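You operate a simulated robot arm through the tools that you are given. There is no shell and no other tool.

You run a simulated robot arm. Do the job below in one go: nothing can be reset, and whatever is moved stays where it is left.

JOB
Put things in order on the clear end of the green work bench. At the end: the blue ink bottle stands where the orange cartridge stood; the green thick marker (marked "BOLD") from the clear end of the green work bench is on the small pink box; the red glue stick from the clear end of the green work bench stands on top of the spent block; the orange cartridge stands on top of the grey weight; whatever was shut is shut again. Leave all else as you found it, and nothing knocked over.

It is judged by the outcome, as a careful person would: the job done as asked, and still so three seconds after it is handed in. It fails if anything else is knocked over, pushed out of place, dropped, spilled or broken.

ROBOT AND FRAMES
A 7-joint arm with a two-finger parallel gripper, fixed in place. Base frame: the origin is at the foot of the arm, x ahead of it, y to its left, z up; the work surface is at about z = 0. Readings come in mm, degrees, newtons and seconds.
With the tool pointing down near the work surface it reaches from about 220 to 580 mm from the base axis. Its first joint turns from -66.0 to 66.0 degrees. Payload 2.5 kg.
The TCP is the grasp point between the finger pads, 23 mm short of the fingertips. In the tool frame z runs along the fingers and y along their closing line. The gripper opens to 94 mm. The fingers are 38 mm wide and 10 mm thick; the gripper's body (54 by 96 mm) begins 39 mm behind the TCP.
Orientation is that of the tool frame in the base frame, as a unit quaternion [w, x, y, z]. With the fingers straight down and closing along the base's y, the tool's x points along the base's -x, its y along +y and its z along -z.

CONTROLS
- The arm moves only by the tool drive_tool. Its argument "plan" is a list of rows, each a list of 3 entries, a list of its own where there are three numbers: the turn, a rotation vector about the tool's x, y, z in degrees, then the shift along the tool's x, y, z in mm, then the closure, from 0 (fully open) to 1 (shut). In form: [[[rx, ry, rz], [tx, ty, tz], grip], ...]. A call has 1 to 20 rows; each row is the pose to reach, as a shift and turn from the pose commanded when the call began, along the tool's axes at that moment. A row lasts 0.2 s, in which the tool goes at most 50 mm and 8.6 degrees; a call with a longer step from one row to the next is refused whole, and so is a gripper value outside its range. Where a pose cannot be reached the arm comes as near as it can. A force on the tool above 40 N (or 10 N above the force at the start of the call, whichever is more), or a blocked arm, ends the call early, and 0.2 s more pass. Each finger travels about 108 mm/s and halts on what it meets, pressing with about 28 N; the grip force reading is that of the motor and also rises with nothing between the fingers. The clock runs only during rows and for 0.2 s after the last one: add rows that repeat a pose to give the fingers time. It gives the time, the measured TCP pose, the force on the tool (base axes), the opening and the grip force at its end, in the units of the frame above (readings bear some noise), with the torque about the TCP (base axes, N m) and any sound that the robot's microphone picked up.
- Cameras (640 x 400 px; columns grow to the right, rows downward): "scene" is fixed at [100.1, -405.5, 549.6]; the picture's right is [0.91, -0.41, 0.00], its down [-0.25, -0.55, -0.80] and it looks along [0.33, 0.72, -0.61] (base axes); focal length 337 px, centre (320, 200). "wrist" rides on the gripper at [86, 16, -75] in the tool frame; the picture's right is [-0.18, 0.98, 0.00], its down [-0.58, -0.11, -0.81] and it looks along [-0.79, -0.15, 0.59] (tool axes); focal length 243 px, centre (320, 200).
- camera(camera): a new picture of that camera. No time passes.
- measure_at(camera, pixels): for up to 12 pixels [column, row] of the newest picture of that camera ("zoom" is the newest enlarged one), the place [x, y, z] in the base frame of the surface seen there, good to about 2 mm, but the place of the scene camera against the robot may be out by one fixed shift of up to 12 mm in any direction. No time passes.
- enlarge(camera, box): a new picture of the part [left, top, right, bottom] of that camera's present view, enlarged. No time passes.
- hand_in(): hands the job in; it is judged then, once.

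Unless the task says otherwise, let go and move clear before handing in.

The tools are called by a JSON object that holds its "op" and its "data". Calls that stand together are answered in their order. drive_tool: Moves the arm, as the interface text tells. Its arguments: {"type":"object","properties":{"plan":{"type":"array"}},"required":["plan"]} The other tools are called the same way: camera (camera) takes a picture; measure_at (camera, pixels) gives the place of the surface under pixels of a picture; enlarge (camera, box) takes an enlarged picture of a part of a camera's view; hand_in () hands the job in.

At the start:

```text
t: 0.0
eef_pos: [351.6, 81.0, 250.7]
tcp_rot: [0.0, 0.0, 1.0, 0.001]
wrist_force: [0.1, -0.6, -0.2]
ft_torque: [0.02, -0.01, 0.0]
gripper_width: 93.9
gripper_force: 0.0
```

scene: 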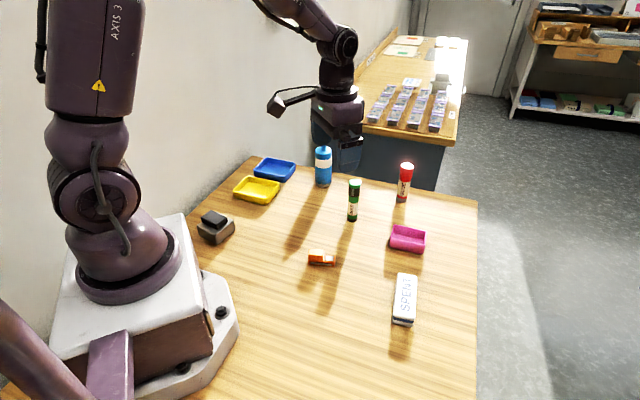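
wrist: 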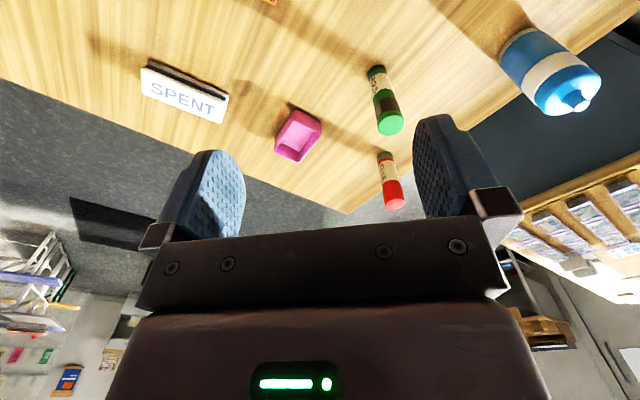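

The scene picture shows the blue bottle (323,166), green marker (354,200), red glue stick (404,182), orange cartridge (320,258), pink box (408,238), SPENT block (404,298) and grey weight (215,226). I'll look closer before moving anything.

{"op": "enlarge", "data": {"camera": "scene", "box": [180, 140, 340, 280]}}

{"op": "enlarge", "data": {"camera": "scene", "box": [300, 140, 460, 340]}}

{"op": "enlarge", "data": {"camera": "wrist", "box": [100, 0, 640, 240]}}

```text
2.86 times, centred on (260, 210) of scene
```

zoom: 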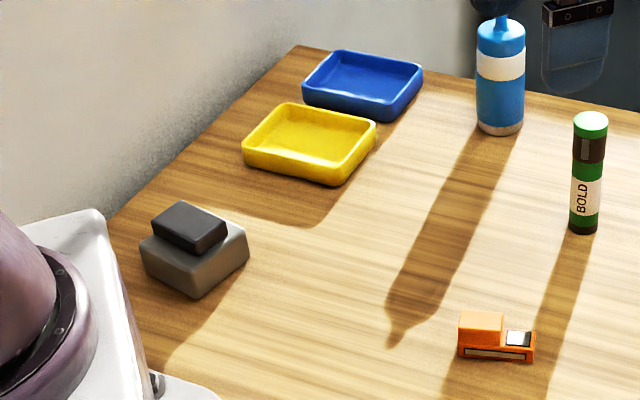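

```text
2.00 times, centred on (380, 240) of scene
```

zoom: 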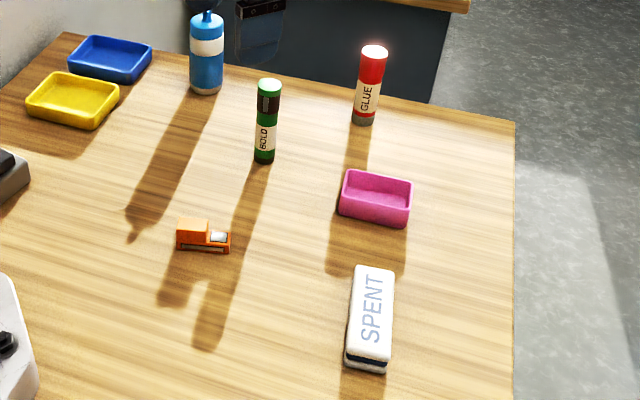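

```text
1.19 times, centred on (370, 120) of wrist
```

zoom: 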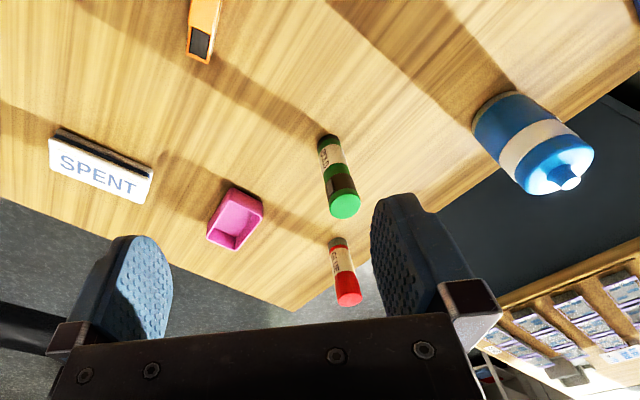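

Wrist view shows the pink box as an open tray; I'll measure the same features from both cameras to find the scene camera's fixed shift.

{"op": "camera", "data": {"camera": "scene"}}

{"op": "camera", "data": {"camera": "wrist"}}

{"op": "measure_at", "data": {"camera": "scene", "pixels": [[355, 181], [352, 217], [406, 164], [402, 199], [323, 150], [323, 182], [405, 230], [408, 243], [400, 278], [406, 318], [312, 255], [330, 258]]}}

{"op": "measure_at", "data": {"camera": "wrist", "pixels": [[390, 125], [376, 70], [394, 202], [385, 155], [575, 102], [510, 45], [296, 140], [300, 118], [150, 75], [222, 100], [145, 88], [215, 118]]}}

```text
taken
```

scene: 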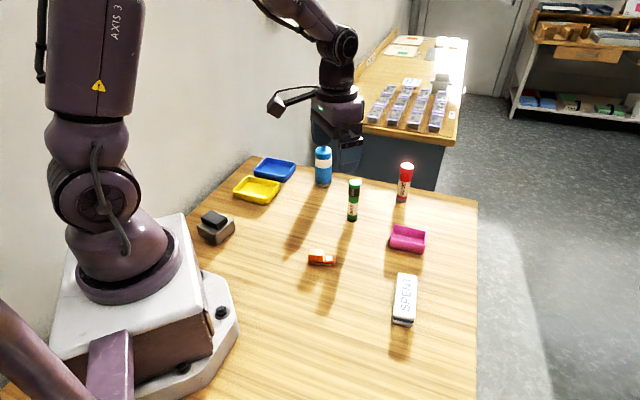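

```text
taken
```

wrist: 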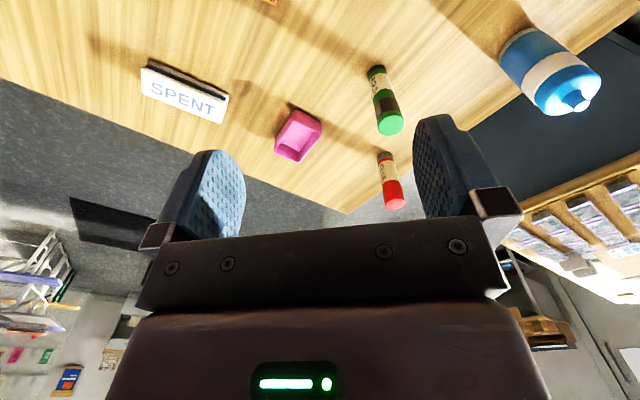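

```text
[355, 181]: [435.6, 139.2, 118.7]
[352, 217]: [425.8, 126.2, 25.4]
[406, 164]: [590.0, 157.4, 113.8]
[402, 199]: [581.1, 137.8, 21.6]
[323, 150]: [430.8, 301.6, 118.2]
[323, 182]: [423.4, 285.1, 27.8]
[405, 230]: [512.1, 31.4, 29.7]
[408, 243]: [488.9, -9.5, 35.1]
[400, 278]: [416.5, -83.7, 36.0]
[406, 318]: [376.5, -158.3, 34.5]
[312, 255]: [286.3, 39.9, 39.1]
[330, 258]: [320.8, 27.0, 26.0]
```

```text
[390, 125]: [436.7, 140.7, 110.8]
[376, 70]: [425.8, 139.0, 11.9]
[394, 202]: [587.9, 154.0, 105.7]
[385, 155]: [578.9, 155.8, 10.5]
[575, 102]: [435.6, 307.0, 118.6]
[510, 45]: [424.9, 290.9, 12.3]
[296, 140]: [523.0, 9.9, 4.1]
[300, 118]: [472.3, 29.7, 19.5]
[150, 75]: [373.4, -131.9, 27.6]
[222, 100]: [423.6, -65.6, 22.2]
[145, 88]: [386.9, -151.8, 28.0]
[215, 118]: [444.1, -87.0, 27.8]
```

The scene camera reads about 8 mm too high (SPENT top 35 vs 28). I'll zoom on each thing to learn shapes and refine the shift.

{"op": "enlarge", "data": {"camera": "scene", "box": [190, 200, 250, 250]}}

{"op": "enlarge", "data": {"camera": "scene", "box": [295, 240, 345, 275]}}

{"op": "enlarge", "data": {"camera": "scene", "box": [375, 215, 440, 260]}}

{"op": "enlarge", "data": {"camera": "wrist", "box": [260, 90, 350, 180]}}

```text
8.00 times, centred on (220, 225) of scene
```

zoom: 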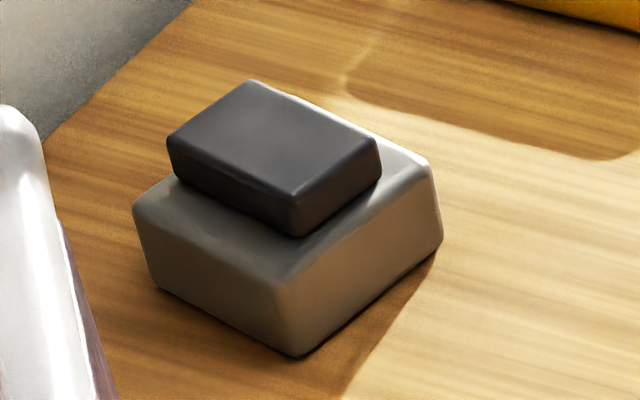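

```text
11.43 times, centred on (320, 258) of scene
```

zoom: 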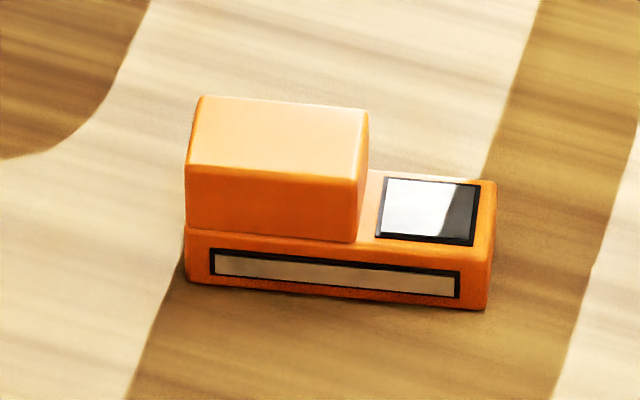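

```text
8.89 times, centred on (408, 238) of scene
```

zoom: 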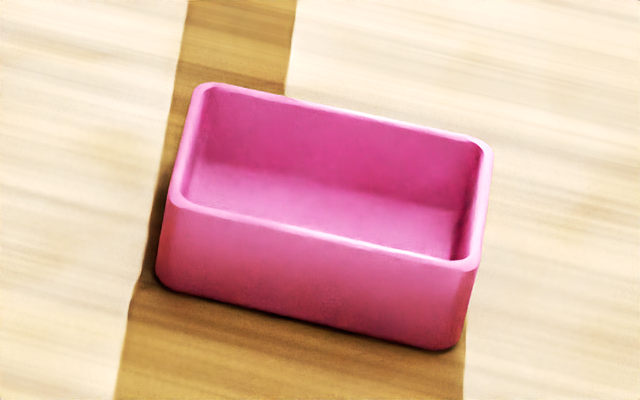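

```text
4.44 times, centred on (305, 135) of wrist
```

zoom: 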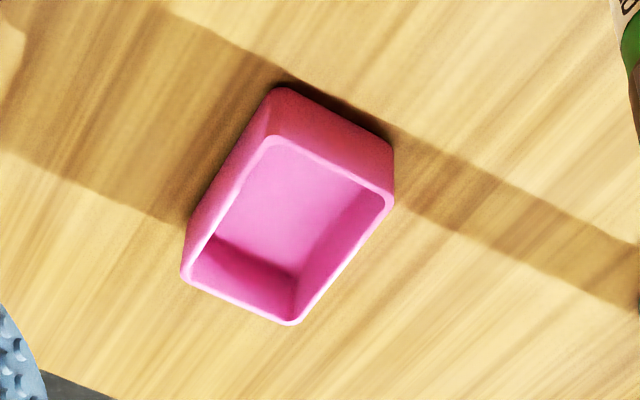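

The weight has a dark block on top and the pink box is an open tray with a floor; I'll measure corners of both and the cartridge with the zoom view.

{"op": "enlarge", "data": {"camera": "scene", "box": [190, 200, 250, 250]}}

{"op": "measure_at", "data": {"camera": "zoom", "pixels": [[252, 86], [368, 145], [300, 195], [178, 135], [275, 140], [140, 208], [285, 280], [425, 165], [300, 345], [160, 280], [435, 245], [400, 350]]}}

{"op": "enlarge", "data": {"camera": "scene", "box": [295, 240, 345, 275]}}

{"op": "measure_at", "data": {"camera": "zoom", "pixels": [[205, 105], [360, 115], [345, 172], [197, 162], [490, 190], [480, 250], [270, 135], [480, 302], [195, 275], [430, 210], [250, 350], [365, 235]]}}

{"op": "enlarge", "data": {"camera": "scene", "box": [375, 215, 440, 260]}}

{"op": "measure_at", "data": {"camera": "zoom", "pixels": [[207, 88], [483, 145], [470, 265], [178, 200], [200, 190], [300, 210], [440, 235], [230, 95], [470, 150], [330, 190], [450, 345], [165, 285]]}}

```text
8.00 times, centred on (220, 225) of scene
```

zoom: 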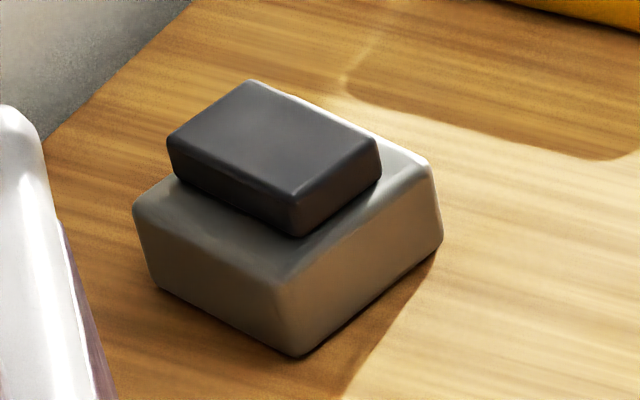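

```text
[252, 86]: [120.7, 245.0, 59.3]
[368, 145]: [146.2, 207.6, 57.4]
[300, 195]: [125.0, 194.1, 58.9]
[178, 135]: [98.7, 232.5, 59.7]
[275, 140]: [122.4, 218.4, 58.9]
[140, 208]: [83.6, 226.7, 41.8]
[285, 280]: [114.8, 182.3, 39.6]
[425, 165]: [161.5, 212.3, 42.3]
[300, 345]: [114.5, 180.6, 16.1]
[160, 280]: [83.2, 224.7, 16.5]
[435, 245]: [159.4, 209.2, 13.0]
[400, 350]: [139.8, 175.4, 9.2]
```

```text
11.43 times, centred on (320, 258) of scene
```

zoom: 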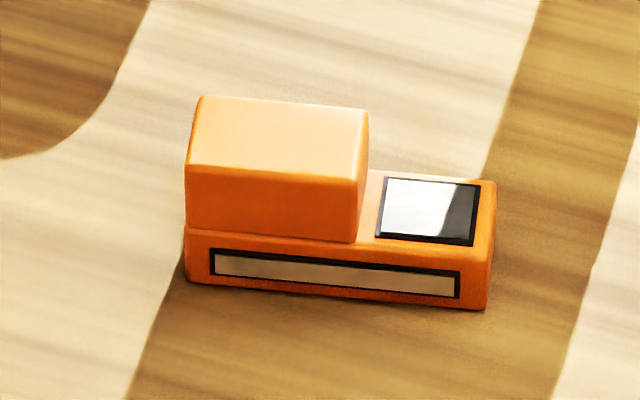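

```text
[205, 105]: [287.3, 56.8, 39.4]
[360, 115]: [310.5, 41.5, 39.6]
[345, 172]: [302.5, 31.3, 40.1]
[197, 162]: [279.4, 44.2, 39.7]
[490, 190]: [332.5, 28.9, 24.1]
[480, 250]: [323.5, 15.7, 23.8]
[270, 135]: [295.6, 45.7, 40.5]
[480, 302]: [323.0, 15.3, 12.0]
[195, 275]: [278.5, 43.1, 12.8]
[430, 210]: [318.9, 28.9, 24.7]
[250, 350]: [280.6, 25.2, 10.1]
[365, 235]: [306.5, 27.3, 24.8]
```

```text
8.89 times, centred on (408, 238) of scene
```

zoom: 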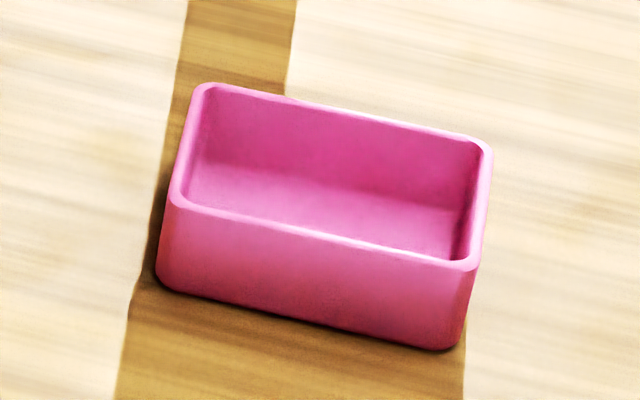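

```text
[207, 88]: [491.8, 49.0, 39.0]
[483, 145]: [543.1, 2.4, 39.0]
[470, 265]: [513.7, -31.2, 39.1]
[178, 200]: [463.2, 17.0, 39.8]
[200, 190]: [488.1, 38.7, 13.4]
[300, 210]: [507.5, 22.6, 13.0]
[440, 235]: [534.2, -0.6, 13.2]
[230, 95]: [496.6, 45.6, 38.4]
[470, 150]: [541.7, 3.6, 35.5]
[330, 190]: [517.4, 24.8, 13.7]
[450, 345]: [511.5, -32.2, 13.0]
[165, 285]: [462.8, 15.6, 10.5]
```

Table reads about z=9.5 in scene frame, the dark block is centred on the weight (one body), tray inside is about 63x37 mm. Next I measure the same rim corners from the wrist camera to get the xy shift.

{"op": "enlarge", "data": {"camera": "wrist", "box": [260, 90, 350, 180]}}

{"op": "measure_at", "data": {"camera": "zoom", "pixels": [[267, 140], [389, 197], [290, 321], [186, 277], [290, 220], [340, 155], [230, 200], [500, 300], [100, 200], [330, 165], [240, 300], [345, 260]]}}

{"op": "enlarge", "data": {"camera": "wrist", "box": [130, 50, 240, 130]}}

{"op": "enlarge", "data": {"camera": "scene", "box": [375, 265, 435, 335]}}

```text
4.44 times, centred on (305, 135) of wrist
```

zoom: 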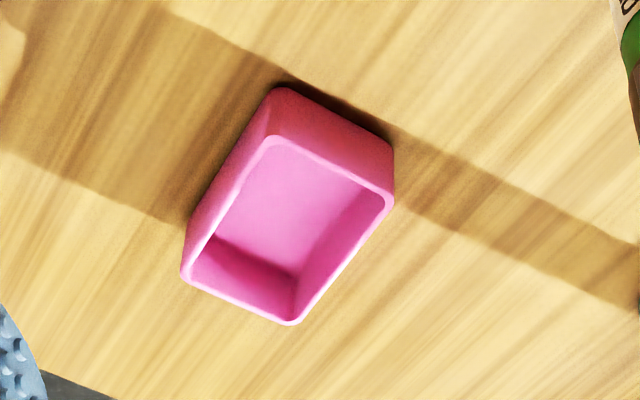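

```text
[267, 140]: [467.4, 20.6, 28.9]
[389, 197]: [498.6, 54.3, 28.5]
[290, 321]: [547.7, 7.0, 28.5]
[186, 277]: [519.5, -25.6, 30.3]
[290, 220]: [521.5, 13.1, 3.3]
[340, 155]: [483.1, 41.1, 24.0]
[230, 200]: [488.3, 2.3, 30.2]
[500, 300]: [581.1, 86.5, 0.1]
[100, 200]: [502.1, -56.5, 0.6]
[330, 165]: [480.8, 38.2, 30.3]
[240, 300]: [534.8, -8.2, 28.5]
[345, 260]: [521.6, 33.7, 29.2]
```

```text
5.00 times, centred on (185, 90) of wrist
```

zoom: 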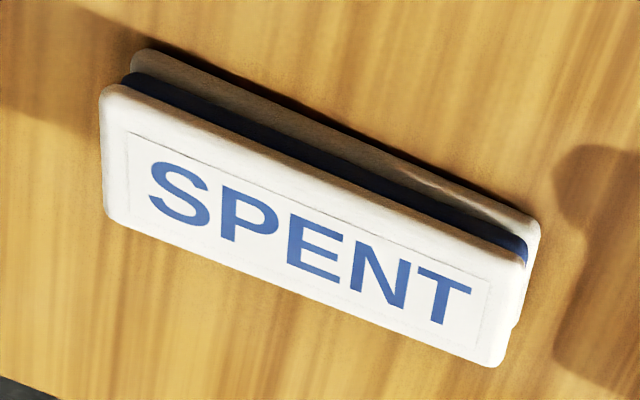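

```text
5.71 times, centred on (405, 300) of scene
```

zoom: 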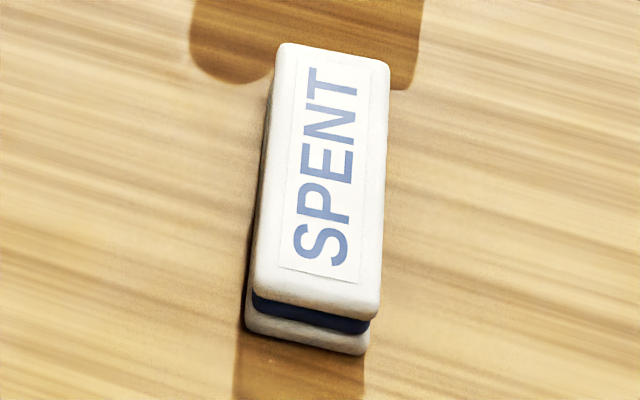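

The tray rim centre is (508,14) from the wrist and (503,9) from scene, so the shift is about (+5,+5,-10). I'll verify it with the SPENT block corners.

{"op": "measure_at", "data": {"camera": "zoom", "pixels": [[287, 49], [384, 67], [371, 313], [260, 282], [320, 180], [355, 350], [252, 330], [325, 70], [315, 250]]}}

{"op": "enlarge", "data": {"camera": "wrist", "box": [130, 50, 240, 130]}}

{"op": "measure_at", "data": {"camera": "zoom", "pixels": [[108, 92], [108, 212], [495, 360], [520, 262], [310, 230], [138, 60], [532, 225]]}}

```text
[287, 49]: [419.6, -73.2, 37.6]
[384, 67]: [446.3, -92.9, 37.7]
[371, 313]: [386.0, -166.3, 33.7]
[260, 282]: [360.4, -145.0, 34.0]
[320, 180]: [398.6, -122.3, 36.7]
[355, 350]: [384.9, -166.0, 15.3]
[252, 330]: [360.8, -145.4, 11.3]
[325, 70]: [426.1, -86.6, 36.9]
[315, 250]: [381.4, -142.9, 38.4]
```

```text
5.00 times, centred on (185, 90) of wrist
```

zoom: 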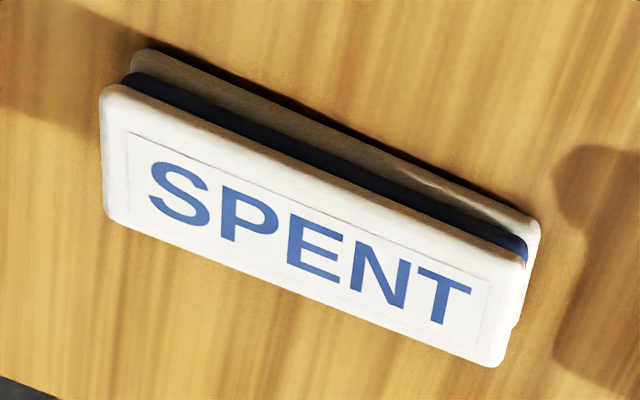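

```text
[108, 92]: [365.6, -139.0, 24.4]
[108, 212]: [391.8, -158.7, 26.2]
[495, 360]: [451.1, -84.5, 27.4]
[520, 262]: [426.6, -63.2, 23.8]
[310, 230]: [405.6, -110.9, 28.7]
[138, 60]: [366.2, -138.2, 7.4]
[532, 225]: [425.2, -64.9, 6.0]
```

Shift is confirmed at roughly robot = scene + (5.5, 6.5, -9.5). I'll back the arm toward the base so the wrist camera sees the cartridge properly.

{"op": "drive_tool", "data": {"plan": [[[0, 0, 0], [30, -10, 0], 0], [[0, 0, 0], [60, -20, 0], 0], [[0, 0, 0], [85, -25, 0], 0], [[0, 0, 0], [85, -25, 0], 0]]}}

{"op": "camera", "data": {"camera": "wrist"}}

```text
t: 1.0
eef_pos: [267.7, 52.8, 249.8]
tcp_rot: [0.0, 0.0, 1.0, 0.0]
wrist_force: [0.0, -0.1, -0.3]
ft_torque: [0.03, -0.02, 0.03]
gripper_width: 94.1
gripper_force: 0.0
```

```text
taken
```

wrist: 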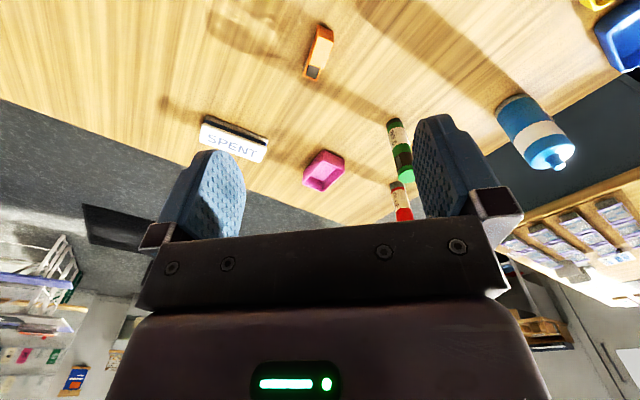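

The cartridge is now at wrist pixel (318,52) and the bottle at (530,135). I'll enlarge and measure both, to get exact poses in the robot frame.

{"op": "enlarge", "data": {"camera": "wrist", "box": [280, 15, 360, 90]}}

{"op": "enlarge", "data": {"camera": "wrist", "box": [470, 70, 610, 190]}}

```text
5.33 times, centred on (320, 52) of wrist
```

zoom: 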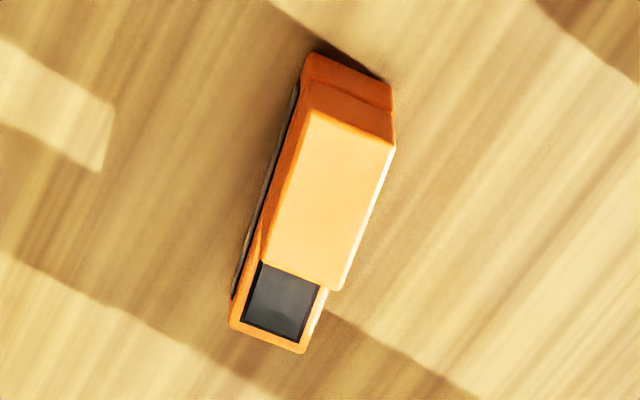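

```text
3.33 times, centred on (540, 130) of wrist
```

zoom: 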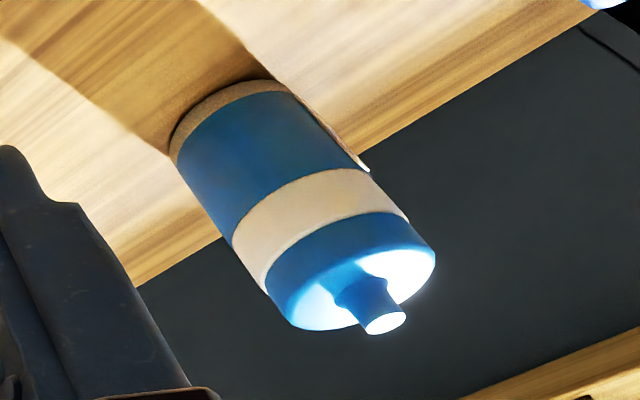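

Zoom now shows the bottle with a nozzle; I'll measure it, then the cartridge corners.

{"op": "measure_at", "data": {"camera": "zoom", "pixels": [[385, 322], [270, 285], [432, 250], [330, 325], [350, 225], [175, 155], [285, 88], [195, 105], [300, 200], [240, 240], [370, 175], [310, 310]]}}

{"op": "enlarge", "data": {"camera": "wrist", "box": [280, 15, 360, 90]}}

{"op": "measure_at", "data": {"camera": "zoom", "pixels": [[312, 115], [390, 147], [336, 286], [266, 262], [325, 200], [310, 57], [388, 85], [232, 325], [302, 348], [322, 296], [262, 268], [285, 300]]}}

```text
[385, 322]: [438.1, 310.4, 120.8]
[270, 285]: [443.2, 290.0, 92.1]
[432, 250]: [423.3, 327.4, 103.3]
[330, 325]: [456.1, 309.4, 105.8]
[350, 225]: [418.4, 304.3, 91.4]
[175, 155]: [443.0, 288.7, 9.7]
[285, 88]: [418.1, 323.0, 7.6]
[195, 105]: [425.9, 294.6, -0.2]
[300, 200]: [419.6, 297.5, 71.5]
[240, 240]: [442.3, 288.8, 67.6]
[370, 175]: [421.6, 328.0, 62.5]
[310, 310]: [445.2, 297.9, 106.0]
```

```text
5.33 times, centred on (320, 52) of wrist
```

zoom: 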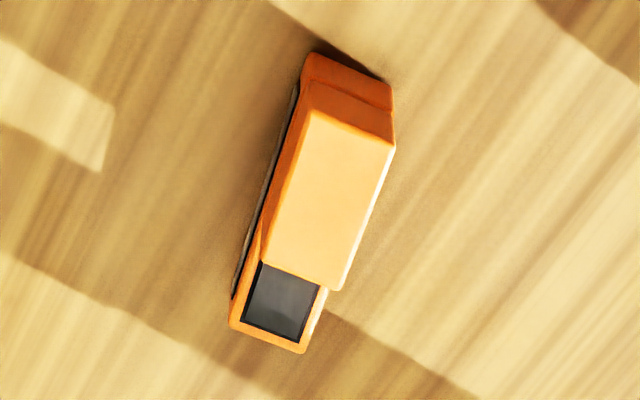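

```text
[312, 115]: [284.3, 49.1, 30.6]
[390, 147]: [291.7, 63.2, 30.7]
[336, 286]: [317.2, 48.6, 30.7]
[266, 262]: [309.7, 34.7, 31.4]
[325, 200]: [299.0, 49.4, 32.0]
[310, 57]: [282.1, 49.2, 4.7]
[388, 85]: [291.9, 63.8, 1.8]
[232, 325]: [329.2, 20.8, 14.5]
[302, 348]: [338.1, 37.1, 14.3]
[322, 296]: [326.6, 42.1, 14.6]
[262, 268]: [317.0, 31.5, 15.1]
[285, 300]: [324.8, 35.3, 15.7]
```

Cartridge centre is (310.3, 42.7), long axis at -30°, about 54x17 mm, base 15 high and upper block 31 high; bottle centre is about (437, 310), r 21.5, nozzle top 121. I'll go above the cartridge and yaw -30°.

{"op": "drive_tool", "data": {"plan": [[[0, 0, 7.6], [-10, -3, 30], 0], [[0, 0, 15.2], [-20, -6, 65], 0], [[0, 0, 22.8], [-30, -9, 100], 0], [[0, 0, 30.3], [-41, -11.8, 130], 0], [[0, 0, 30.3], [-41, -11.8, 130], 0], [[0, 0, 30.3], [-41, -11.8, 130], 0]]}}

{"op": "camera", "data": {"camera": "wrist"}}

{"op": "camera", "data": {"camera": "scene"}}

```text
t: 2.4
eef_pos: [309.8, 42.0, 120.6]
tcp_rot: [0.0, 0.261, 0.965, 0.0]
wrist_force: [-0.6, -0.1, 0.0]
ft_torque: [-0.01, 0.01, -0.03]
gripper_width: 93.8
gripper_force: 0.1
```

```text
taken
```

wrist: 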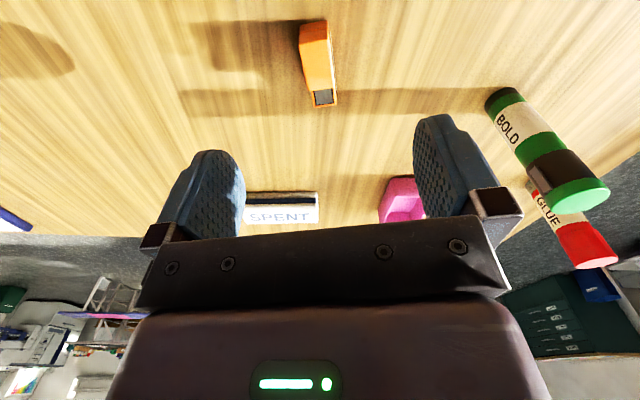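

```text
taken
```

scene: 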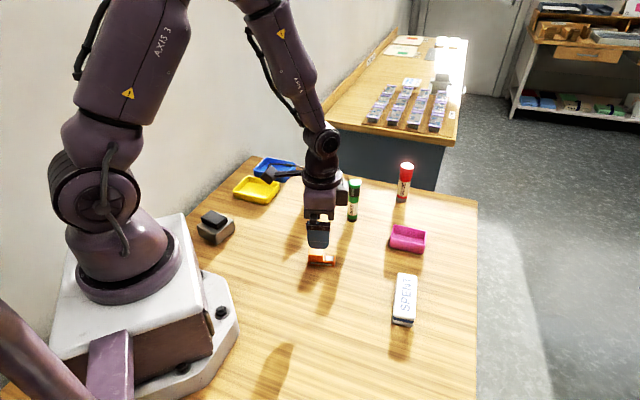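

TCP reads (309.8, 42.0, 120.6) with yaw -30.3°, as wanted. I'll re-measure the cartridge at wrist pixels (316,60) from here before descending.

{"op": "enlarge", "data": {"camera": "wrist", "box": [270, 10, 370, 115]}}

```text
3.81 times, centred on (320, 62) of wrist
```

zoom: 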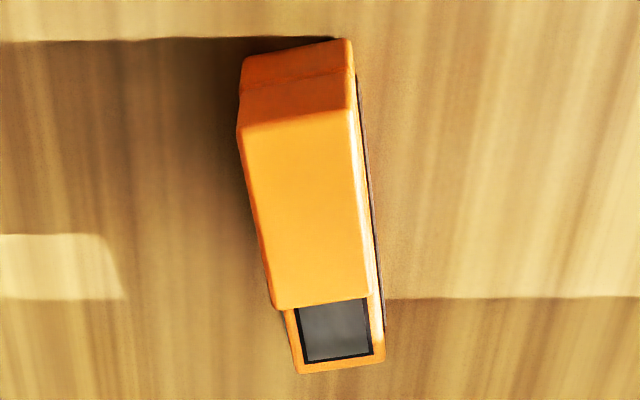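

{"op": "measure_at", "data": {"camera": "zoom", "pixels": [[243, 130], [352, 112], [366, 290], [275, 303], [298, 370], [383, 360], [244, 62], [350, 45]]}}

```text
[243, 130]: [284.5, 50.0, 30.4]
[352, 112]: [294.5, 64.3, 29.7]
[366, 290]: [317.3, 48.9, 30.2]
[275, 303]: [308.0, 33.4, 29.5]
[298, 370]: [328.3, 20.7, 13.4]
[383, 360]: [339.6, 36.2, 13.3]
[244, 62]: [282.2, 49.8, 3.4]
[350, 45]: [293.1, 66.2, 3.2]
```

The cartridge centre re-measures as (310.8, 43.2) at about -32°. I descend to TCP z 28 (tips about 5 mm above the table) and close.

{"op": "drive_tool", "data": {"plan": [[[0, 0, 1.4], [1.8, 1.3, 30], 0], [[0, 0, 1.4], [1.8, 1.3, 60], 0], [[0, 0, 1.4], [1.8, 1.3, 80], 0], [[0, 0, 1.4], [1.8, 1.3, 92.5], 0], [[0, 0, 1.4], [1.8, 1.3, 92.5], 0]]}}

{"op": "camera", "data": {"camera": "scene"}}

{"op": "camera", "data": {"camera": "wrist"}}

```text
t: 3.6
eef_pos: [307.4, 46.2, 30.3]
tcp_rot: [0.0, 0.273, 0.962, 0.0]
wrist_force: [0.5, 0.3, -0.6]
ft_torque: [0.03, -0.01, 0.01]
gripper_width: 94.0
gripper_force: 0.0
```

```text
taken
```

scene: 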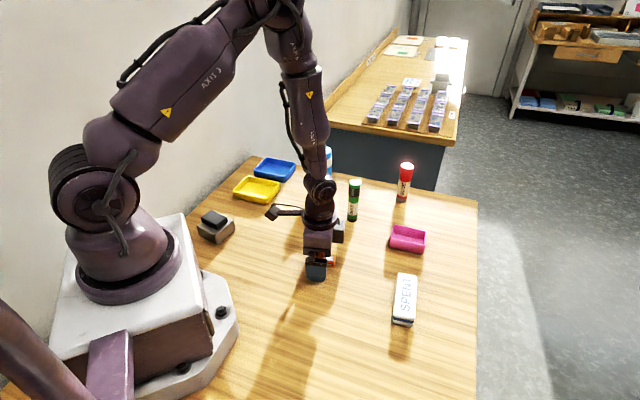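

```text
taken
```

wrist: 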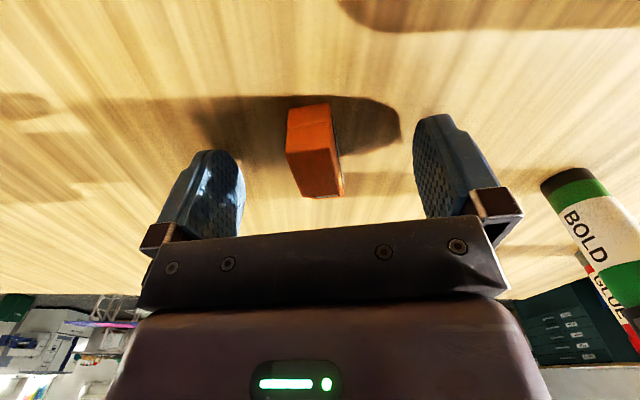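

The fingers straddle the cartridge with clearance (wrist pixels 285–345 between pads at 240 and 415). Closing now.

{"op": "drive_tool", "data": {"plan": [[[0, 0, 0], [0, 0, 1.5], 0.5], [[0, 0, 0], [0, 0, 1.5], 0.75], [[0, 0, 0], [0, 0, 1.5], 1], [[0, 0, 0], [0, 0, 1.5], 1], [[0, 0, 0], [0, 0, 1.5], 1]]}}

{"op": "camera", "data": {"camera": "wrist"}}

```text
t: 4.8
eef_pos: [308.3, 45.6, 26.7]
tcp_rot: [0.0, 0.273, 0.962, 0.0]
wrist_force: [0.0, 0.2, 0.3]
ft_torque: [0.02, -0.05, 0.01]
gripper_width: 19.2
gripper_force: 28.5
```

```text
taken
```

wrist: 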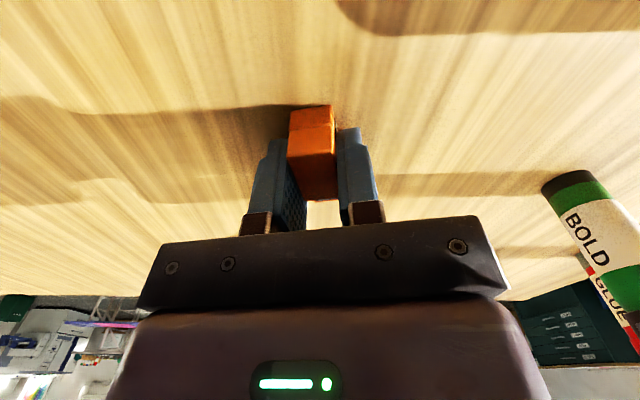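

Gripped at 19.2 mm, force 28.5 N. Before carrying, I check where the wall is near the weight (scene pixels around 150–250, 60–200), since the wrist camera sticks out 86 mm.

{"op": "camera", "data": {"camera": "scene"}}

{"op": "measure_at", "data": {"camera": "scene", "pixels": [[180, 120], [220, 120], [250, 120], [200, 190], [180, 215], [250, 157], [160, 180], [300, 130], [245, 188], [256, 202], [275, 162], [235, 190]]}}

```text
taken
```

scene: 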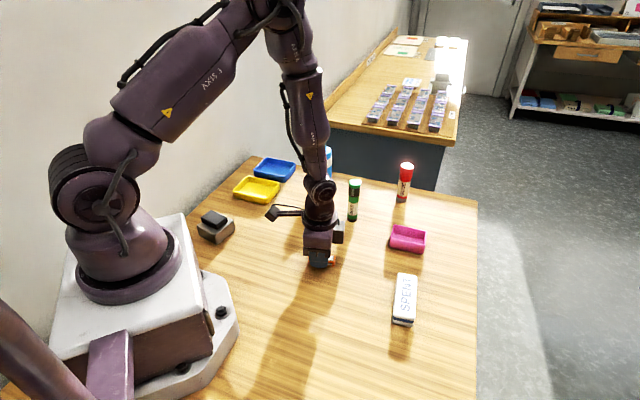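

```text
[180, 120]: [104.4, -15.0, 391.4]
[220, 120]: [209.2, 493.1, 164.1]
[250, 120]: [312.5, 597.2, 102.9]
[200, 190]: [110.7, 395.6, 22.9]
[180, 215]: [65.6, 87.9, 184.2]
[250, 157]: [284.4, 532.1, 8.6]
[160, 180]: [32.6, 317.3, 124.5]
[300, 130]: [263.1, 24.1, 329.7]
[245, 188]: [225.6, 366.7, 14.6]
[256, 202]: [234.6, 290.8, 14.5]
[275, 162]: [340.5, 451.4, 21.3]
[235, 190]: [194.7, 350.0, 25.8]
```

The wall lies along y ≈ x + 286, so near the weight I'll turn the camera inward (yaw +124°) to keep it away from the wall. I lift the cartridge and carry it toward (128, 226) while turning.

{"op": "drive_tool", "data": {"plan": [[[0, 0, 0], [0, 0, -15], 1], [[0, 0, 0], [0, 0, -45], 1], [[0, 0, 0], [0, 0, -85], 1], [[0, 0, 0], [0, 0, -120], 1], [[0, 0, -8.2], [16.5, 3.9, -120], 1], [[0, 0, -16.4], [33.1, 7.8, -120], 1], [[0, 0, -24.6], [49.6, 11.8, -120], 1], [[0, 0, -32.8], [66.1, 15.7, -120], 1], [[0, 0, -41], [82.7, 19.6, -120], 1], [[0, 0, -49.2], [99.2, 23.5, -120], 1], [[0, 0, -57.4], [115.7, 27.4, -120], 1], [[0, 0, -65.6], [132.3, 31.4, -120], 1], [[0, 0, -73.8], [148.8, 35.3, -120], 1], [[0, 0, -82], [165.3, 39.2, -120], 1], [[0, 0, -90.2], [181.9, 43.1, -120], 1], [[0, 0, -98.4], [198.4, 47, -120], 1], [[0, 0, -106.6], [214.9, 51, -120], 1], [[0, 0, -114.8], [231.5, 54.9, -120], 1], [[0, 0, -123], [248, 58.8, -120], 1], [[0, 0, -123], [248, 58.8, -120], 1]]}}

{"op": "camera", "data": {"camera": "wrist"}}

{"op": "camera", "data": {"camera": "scene"}}

```text
t: 9.0
eef_pos: [125.0, 224.5, 143.9]
tcp_rot: [0.0, 0.715, -0.699, 0.0]
wrist_force: [0.3, -0.4, 0.4]
ft_torque: [0.0, -0.01, 0.03]
gripper_width: 19.2
gripper_force: 28.3
```

```text
taken
```

wrist: 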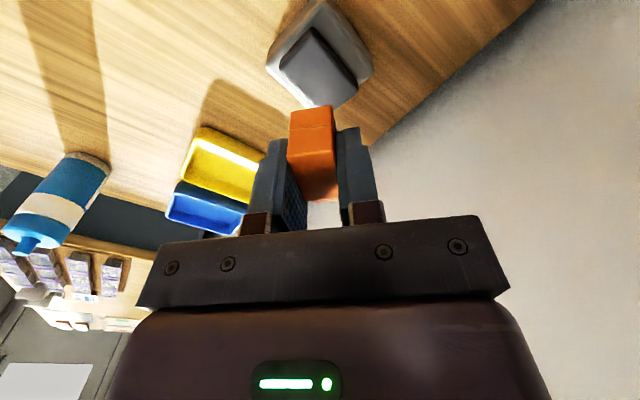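

```text
taken
```

scene: 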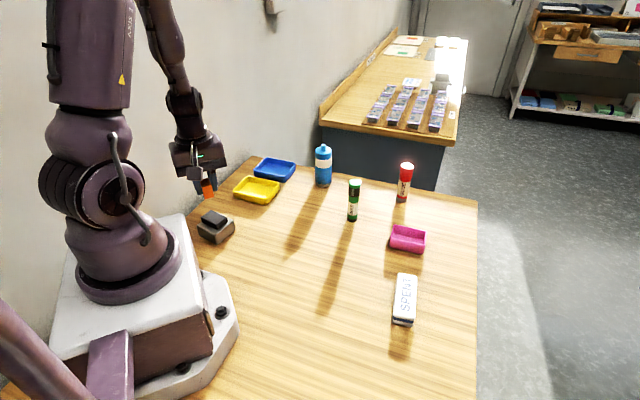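

The weight is visible in the wrist view at (318,65). I'll measure its top corners there for an accurate placing spot and angle.

{"op": "enlarge", "data": {"camera": "wrist", "box": [250, 0, 390, 115]}}

```text
3.48 times, centred on (320, 58) of wrist
```

zoom: 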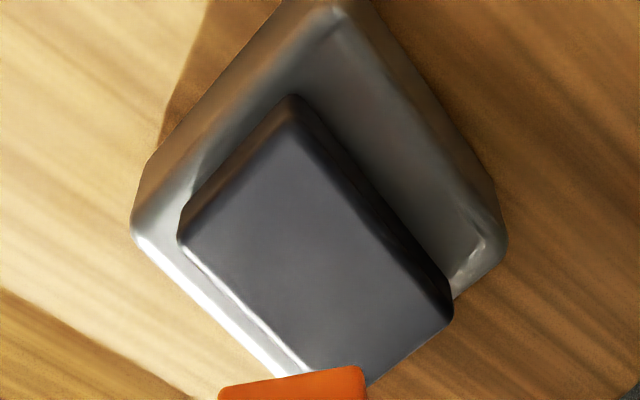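

{"op": "measure_at", "data": {"camera": "zoom", "pixels": [[292, 112], [184, 240], [440, 318], [372, 378], [300, 362], [300, 250], [375, 222], [240, 300], [140, 225], [325, 15], [490, 225], [250, 170]]}}

```text
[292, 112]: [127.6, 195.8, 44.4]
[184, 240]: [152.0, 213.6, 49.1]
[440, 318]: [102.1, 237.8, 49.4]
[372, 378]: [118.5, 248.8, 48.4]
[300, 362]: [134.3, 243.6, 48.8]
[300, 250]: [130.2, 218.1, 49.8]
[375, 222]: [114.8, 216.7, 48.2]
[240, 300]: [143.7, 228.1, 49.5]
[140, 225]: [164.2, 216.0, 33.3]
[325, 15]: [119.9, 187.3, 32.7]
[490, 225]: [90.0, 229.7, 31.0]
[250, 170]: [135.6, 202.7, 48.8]
```

Weight top centre is about (127, 226), z 49, long axis near 123°. I rotate the remaining ~32°, centre over it and come down to about 13 mm above.

{"op": "drive_tool", "data": {"plan": [[[0, 0, -8], [-0.4, -0.6, 0], 1], [[0, 0, -16], [-0.8, -1.2, 0], 1], [[0, 0, -24], [-1.2, -1.8, 0], 1], [[0, 0, -32], [-1.4, -2.2, 10], 1], [[0, 0, -32], [-1.4, -2.2, 30], 1], [[0, 0, -32], [-1.4, -2.2, 48], 1], [[0, 0, -32], [-1.4, -2.2, 57], 1], [[0, 0, -32], [-1.4, -2.2, 57], 1]]}}

{"op": "camera", "data": {"camera": "wrist"}}

{"op": "enlarge", "data": {"camera": "scene", "box": [160, 140, 280, 260]}}

```text
t: 10.8
eef_pos: [131.2, 228.0, 87.8]
tcp_rot: [0.0, 0.88, -0.475, 0.0]
wrist_force: [-0.2, 0.2, 0.0]
ft_torque: [0.03, -0.03, -0.03]
gripper_width: 19.2
gripper_force: 28.1
```

```text
taken
```

wrist: 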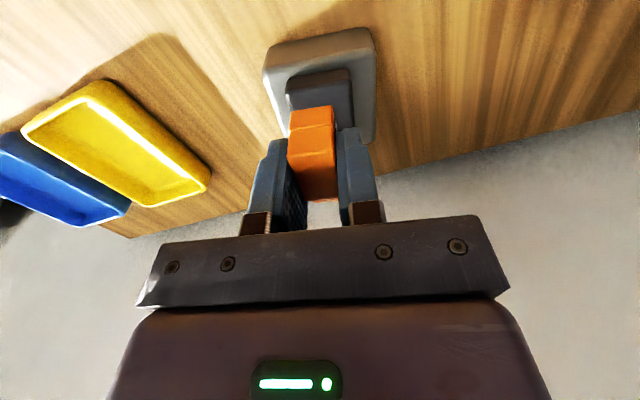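

```text
3.33 times, centred on (220, 200) of scene
```

zoom: 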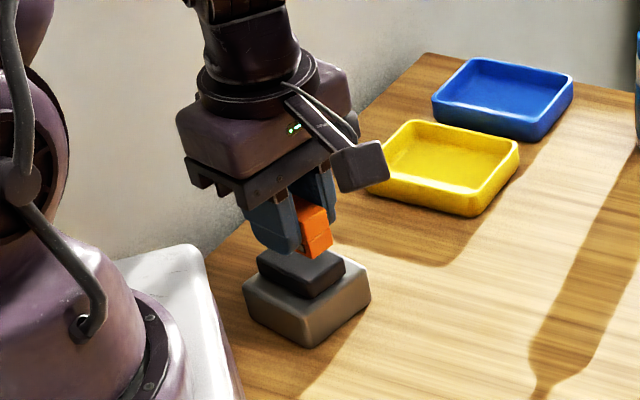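

Readings are noisy (131, 228 now), so I'll check alignment visually: measure cartridge end and the weight top in the same scene zoom.

{"op": "enlarge", "data": {"camera": "scene", "box": [195, 195, 245, 245]}}

{"op": "enlarge", "data": {"camera": "wrist", "box": [250, 20, 390, 140]}}

```text
8.00 times, centred on (220, 220) of scene
```

zoom: 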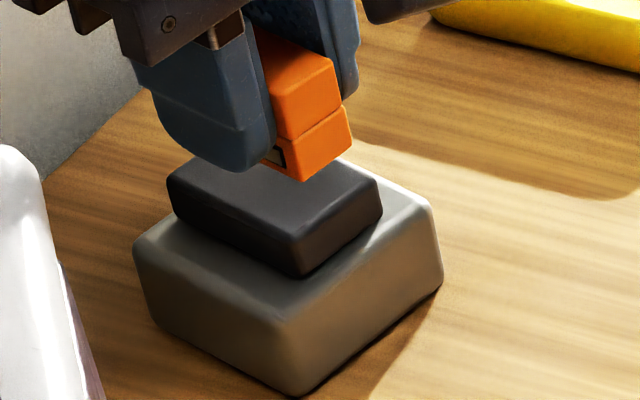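

```text
3.33 times, centred on (320, 80) of wrist
```

zoom: 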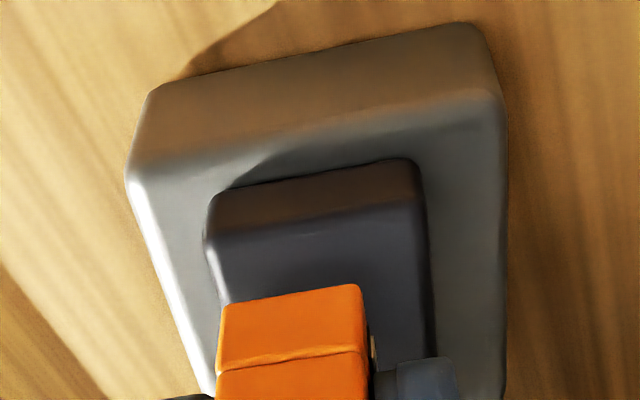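

{"op": "measure_at", "data": {"camera": "zoom", "pixels": [[230, 308], [355, 293], [218, 238], [412, 206], [424, 340], [222, 290], [320, 250], [290, 330], [135, 185], [492, 100], [500, 300], [180, 300]]}}

{"op": "enlarge", "data": {"camera": "scene", "box": [195, 195, 245, 245]}}

{"op": "measure_at", "data": {"camera": "zoom", "pixels": [[302, 178], [348, 145], [292, 140], [340, 110], [176, 180], [298, 238], [372, 188], [340, 165], [300, 200], [320, 130], [285, 130], [330, 155]]}}

```text
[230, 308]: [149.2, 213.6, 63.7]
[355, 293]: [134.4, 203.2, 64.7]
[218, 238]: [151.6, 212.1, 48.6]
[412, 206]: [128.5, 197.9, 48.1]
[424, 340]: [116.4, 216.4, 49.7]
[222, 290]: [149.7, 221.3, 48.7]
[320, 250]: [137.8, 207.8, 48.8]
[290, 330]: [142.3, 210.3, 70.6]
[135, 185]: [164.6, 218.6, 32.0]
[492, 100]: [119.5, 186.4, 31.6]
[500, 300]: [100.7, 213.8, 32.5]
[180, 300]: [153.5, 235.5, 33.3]
```

```text
8.00 times, centred on (220, 220) of scene
```

zoom: 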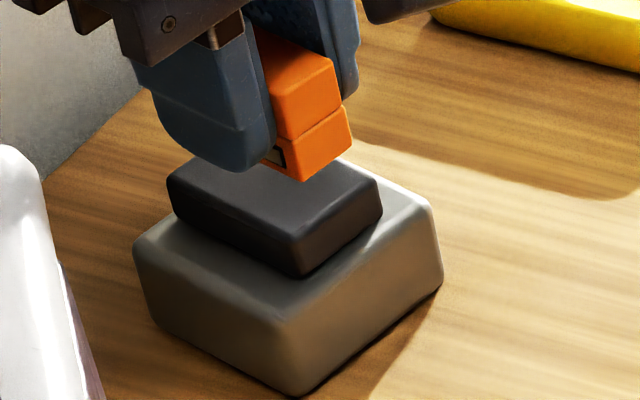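

```text
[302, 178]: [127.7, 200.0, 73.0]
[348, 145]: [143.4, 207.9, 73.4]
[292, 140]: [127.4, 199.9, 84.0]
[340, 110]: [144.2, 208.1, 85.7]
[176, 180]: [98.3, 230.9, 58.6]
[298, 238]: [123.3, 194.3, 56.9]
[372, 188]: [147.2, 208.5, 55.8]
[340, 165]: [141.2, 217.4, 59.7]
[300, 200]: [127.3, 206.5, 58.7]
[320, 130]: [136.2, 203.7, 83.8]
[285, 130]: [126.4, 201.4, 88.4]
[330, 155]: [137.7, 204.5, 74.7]
```

The cartridge sits ~2.4 mm off the weight's centreline and 2 mm inside the near edge, with its bottom at ~z 63. I correct by (-0.2, -4.2) mm and lower to about 2 mm above the top.

{"op": "drive_tool", "data": {"plan": [[[0, 0, 0], [3.4, 2.5, 0], 1], [[0, 0, 0], [3.4, 2.5, 5], 1], [[0, 0, 0], [3.4, 2.5, 10], 1], [[0, 0, 0], [3.4, 2.5, 11], 1], [[0, 0, 0], [3.4, 2.5, 11], 1]]}}

{"op": "enlarge", "data": {"camera": "scene", "box": [195, 195, 245, 245]}}

{"op": "enlarge", "data": {"camera": "wrist", "box": [250, 20, 390, 140]}}

```text
t: 12.0
eef_pos: [129.0, 222.6, 78.6]
tcp_rot: [-0.001, 0.88, -0.475, 0.0]
wrist_force: [-1.4, 1.0, -0.3]
ft_torque: [-0.02, -0.01, -0.03]
gripper_width: 19.4
gripper_force: 27.3
```

```text
8.00 times, centred on (220, 220) of scene
```

zoom: 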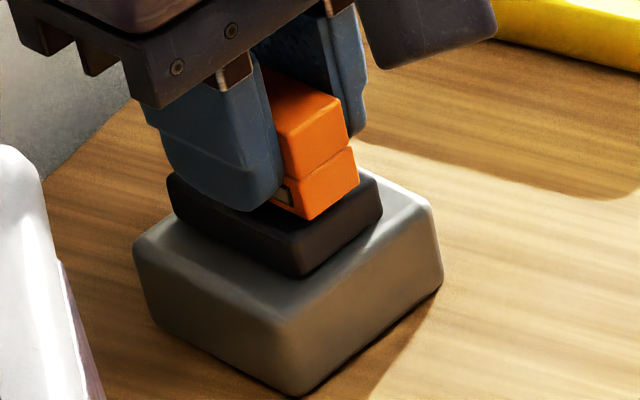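

```text
3.33 times, centred on (320, 80) of wrist
```

zoom: 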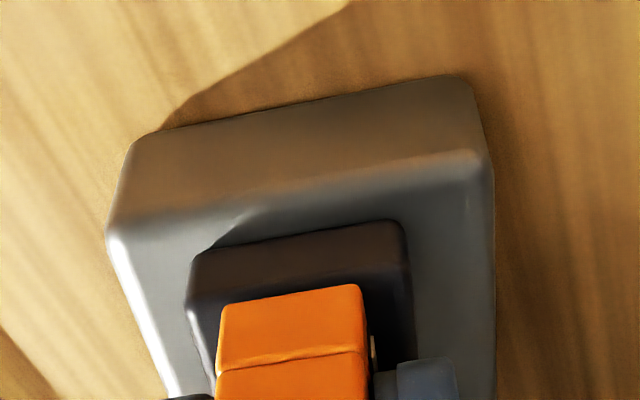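

{"op": "measure_at", "data": {"camera": "zoom", "pixels": [[228, 310], [355, 293], [195, 305], [402, 262], [380, 300], [210, 330], [405, 340], [300, 288]]}}

{"op": "enlarge", "data": {"camera": "scene", "box": [195, 195, 245, 245]}}

{"op": "measure_at", "data": {"camera": "zoom", "pixels": [[310, 214], [355, 182], [298, 240], [374, 190], [320, 195], [368, 200], [315, 250], [362, 178]]}}

```text
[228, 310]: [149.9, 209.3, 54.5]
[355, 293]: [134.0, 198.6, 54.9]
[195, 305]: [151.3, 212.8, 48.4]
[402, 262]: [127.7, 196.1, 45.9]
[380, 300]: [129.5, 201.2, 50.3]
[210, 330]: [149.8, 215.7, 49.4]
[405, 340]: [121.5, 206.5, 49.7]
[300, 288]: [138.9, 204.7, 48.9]
```

```text
8.00 times, centred on (220, 220) of scene
```

zoom: 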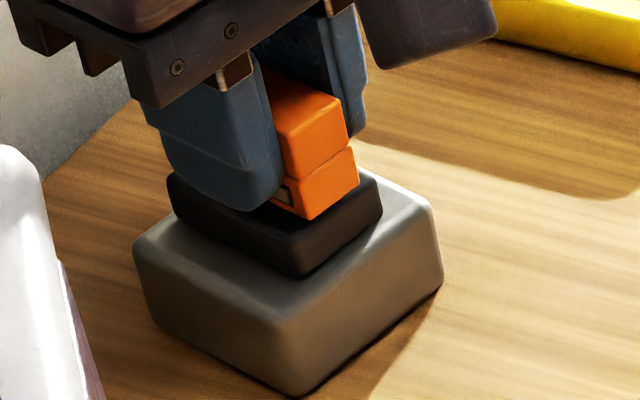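

```text
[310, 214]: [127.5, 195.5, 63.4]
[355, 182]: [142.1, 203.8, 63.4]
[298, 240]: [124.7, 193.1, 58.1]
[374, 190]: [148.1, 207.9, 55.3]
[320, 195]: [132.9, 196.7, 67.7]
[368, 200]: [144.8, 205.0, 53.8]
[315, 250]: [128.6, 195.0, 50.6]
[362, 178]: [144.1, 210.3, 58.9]
```

Alignment is now good to about 1 mm and the bottom is ~3–4 mm above the weight's top. I lower gently in small steps watching force.

{"op": "drive_tool", "data": {"plan": [[[0, 0, 0], [0, 0, 1.5], 1], [[0, 0, 0], [0, 0, 2.5], 1], [[0, 0, 0], [0, 0, 2.5], 1]]}}

```text
t: 12.8
eef_pos: [129.2, 223.4, 75.5]
tcp_rot: [-0.001, 0.88, -0.475, 0.0]
wrist_force: [-2.7, -4.8, 24.3]
ft_torque: [-0.12, 0.08, 0.01]
gripper_width: 19.3
gripper_force: 28.6
```

Contact: 24 N upward at z 75.5. I back off slightly to relieve the load before opening.

{"op": "drive_tool", "data": {"plan": [[[0, 0, 0], [0, 0, -0.6], 1], [[0, 0, 0], [0, 0, -0.6], 1]]}}

{"op": "enlarge", "data": {"camera": "scene", "box": [195, 195, 245, 245]}}

```text
t: 13.4
eef_pos: [129.5, 223.3, 77.7]
tcp_rot: [0.0, 0.88, -0.475, 0.001]
wrist_force: [-0.6, -0.4, -0.6]
ft_torque: [0.01, 0.01, 0.0]
gripper_width: 19.2
gripper_force: 28.4
```

```text
8.00 times, centred on (220, 220) of scene
```

zoom: 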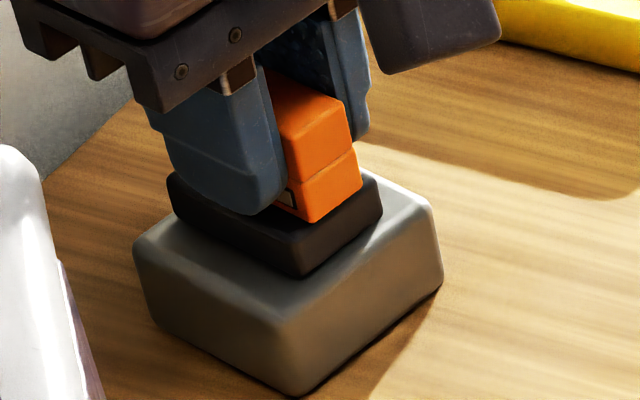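

Load is relieved (force ~0). I settle 0.3 mm, open the fingers partway, and rise straight up.

{"op": "drive_tool", "data": {"plan": [[[0, 0, 0], [0, 0, 0.3], 1], [[0, 0, 0], [0, 0, 0.3], 0.72], [[0, 0, 0], [0, 0, 0.3], 0.55], [[0, 0, 0], [0, 0, 0.3], 0.45], [[0, 0, 0], [0, 0, 0.3], 0.45]]}}

{"op": "enlarge", "data": {"camera": "scene", "box": [195, 195, 245, 245]}}

{"op": "camera", "data": {"camera": "wrist"}}

```text
t: 14.6
eef_pos: [129.4, 222.9, 76.0]
tcp_rot: [0.0, 0.88, -0.475, 0.0]
wrist_force: [-0.2, 0.6, 0.0]
ft_torque: [0.02, 0.02, 0.01]
gripper_width: 51.6
gripper_force: 0.0
```

```text
8.00 times, centred on (220, 220) of scene
```

zoom: 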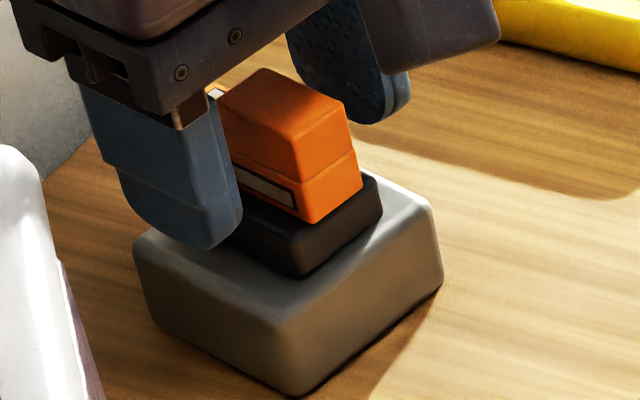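

```text
taken
```

wrist: 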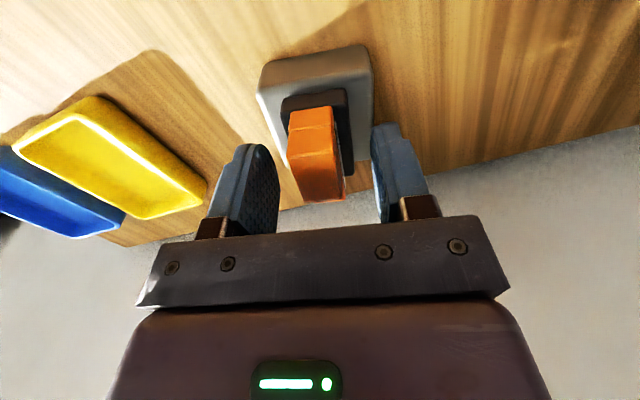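

The cartridge stands on the weight, free of the fingers. I rise straight up and travel to above the bottle (437, 310), turning to yaw +35°.

{"op": "drive_tool", "data": {"plan": [[[0, 0, 0], [0, 0, -20], 0.45], [[0, 0, 0], [0, 0, -55], 0.45], [[0, 0, 0], [0, 0, -100], 0.2], [[0, 0, 8], [8.7, -27.7, -104], 0], [[0, 0, 16], [17.5, -55.4, -108], 0], [[0, 0, 24], [26.2, -83.2, -112], 0], [[0, 0, 32], [35, -110.9, -116], 0], [[0, 0, 40], [43.7, -138.6, -120], 0], [[0, 0, 48], [52.5, -166.4, -124], 0], [[0, 0, 56], [61.2, -194.1, -124], 0], [[0, 0, 64], [70, -221.8, -124], 0], [[0, 0, 72], [78.7, -249.5, -124], 0], [[0, 0, 80], [87.5, -277.3, -124], 0], [[0, 0, 88.3], [96.2, -305, -124], 0], [[0, 0, 88.3], [96.2, -305, -124], 0], [[0, 0, 88.3], [96.2, -305, -124], 0]]}}

{"op": "camera", "data": {"camera": "wrist"}}

{"op": "camera", "data": {"camera": "scene"}}

```text
t: 18.0
eef_pos: [437.9, 309.8, 200.4]
tcp_rot: [0.0, -0.3, 0.954, 0.001]
wrist_force: [-0.5, 0.0, -0.8]
ft_torque: [-0.04, -0.01, 0.0]
gripper_width: 94.0
gripper_force: 0.0
```

```text
taken
```

wrist: 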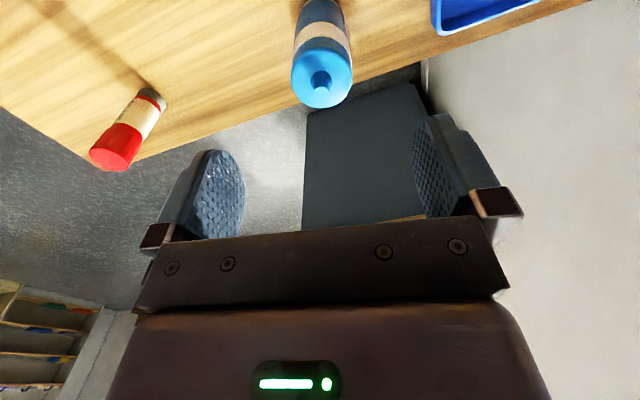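

```text
taken
```

scene: 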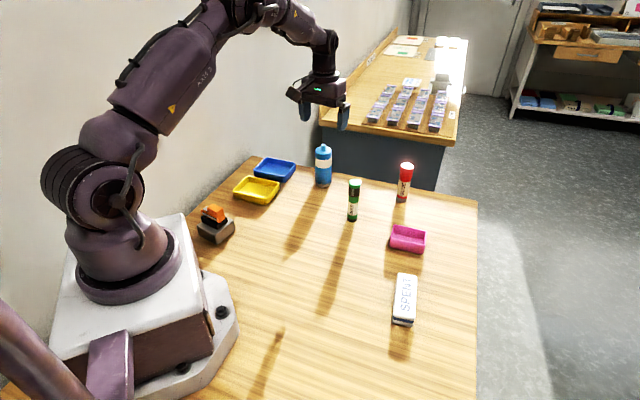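

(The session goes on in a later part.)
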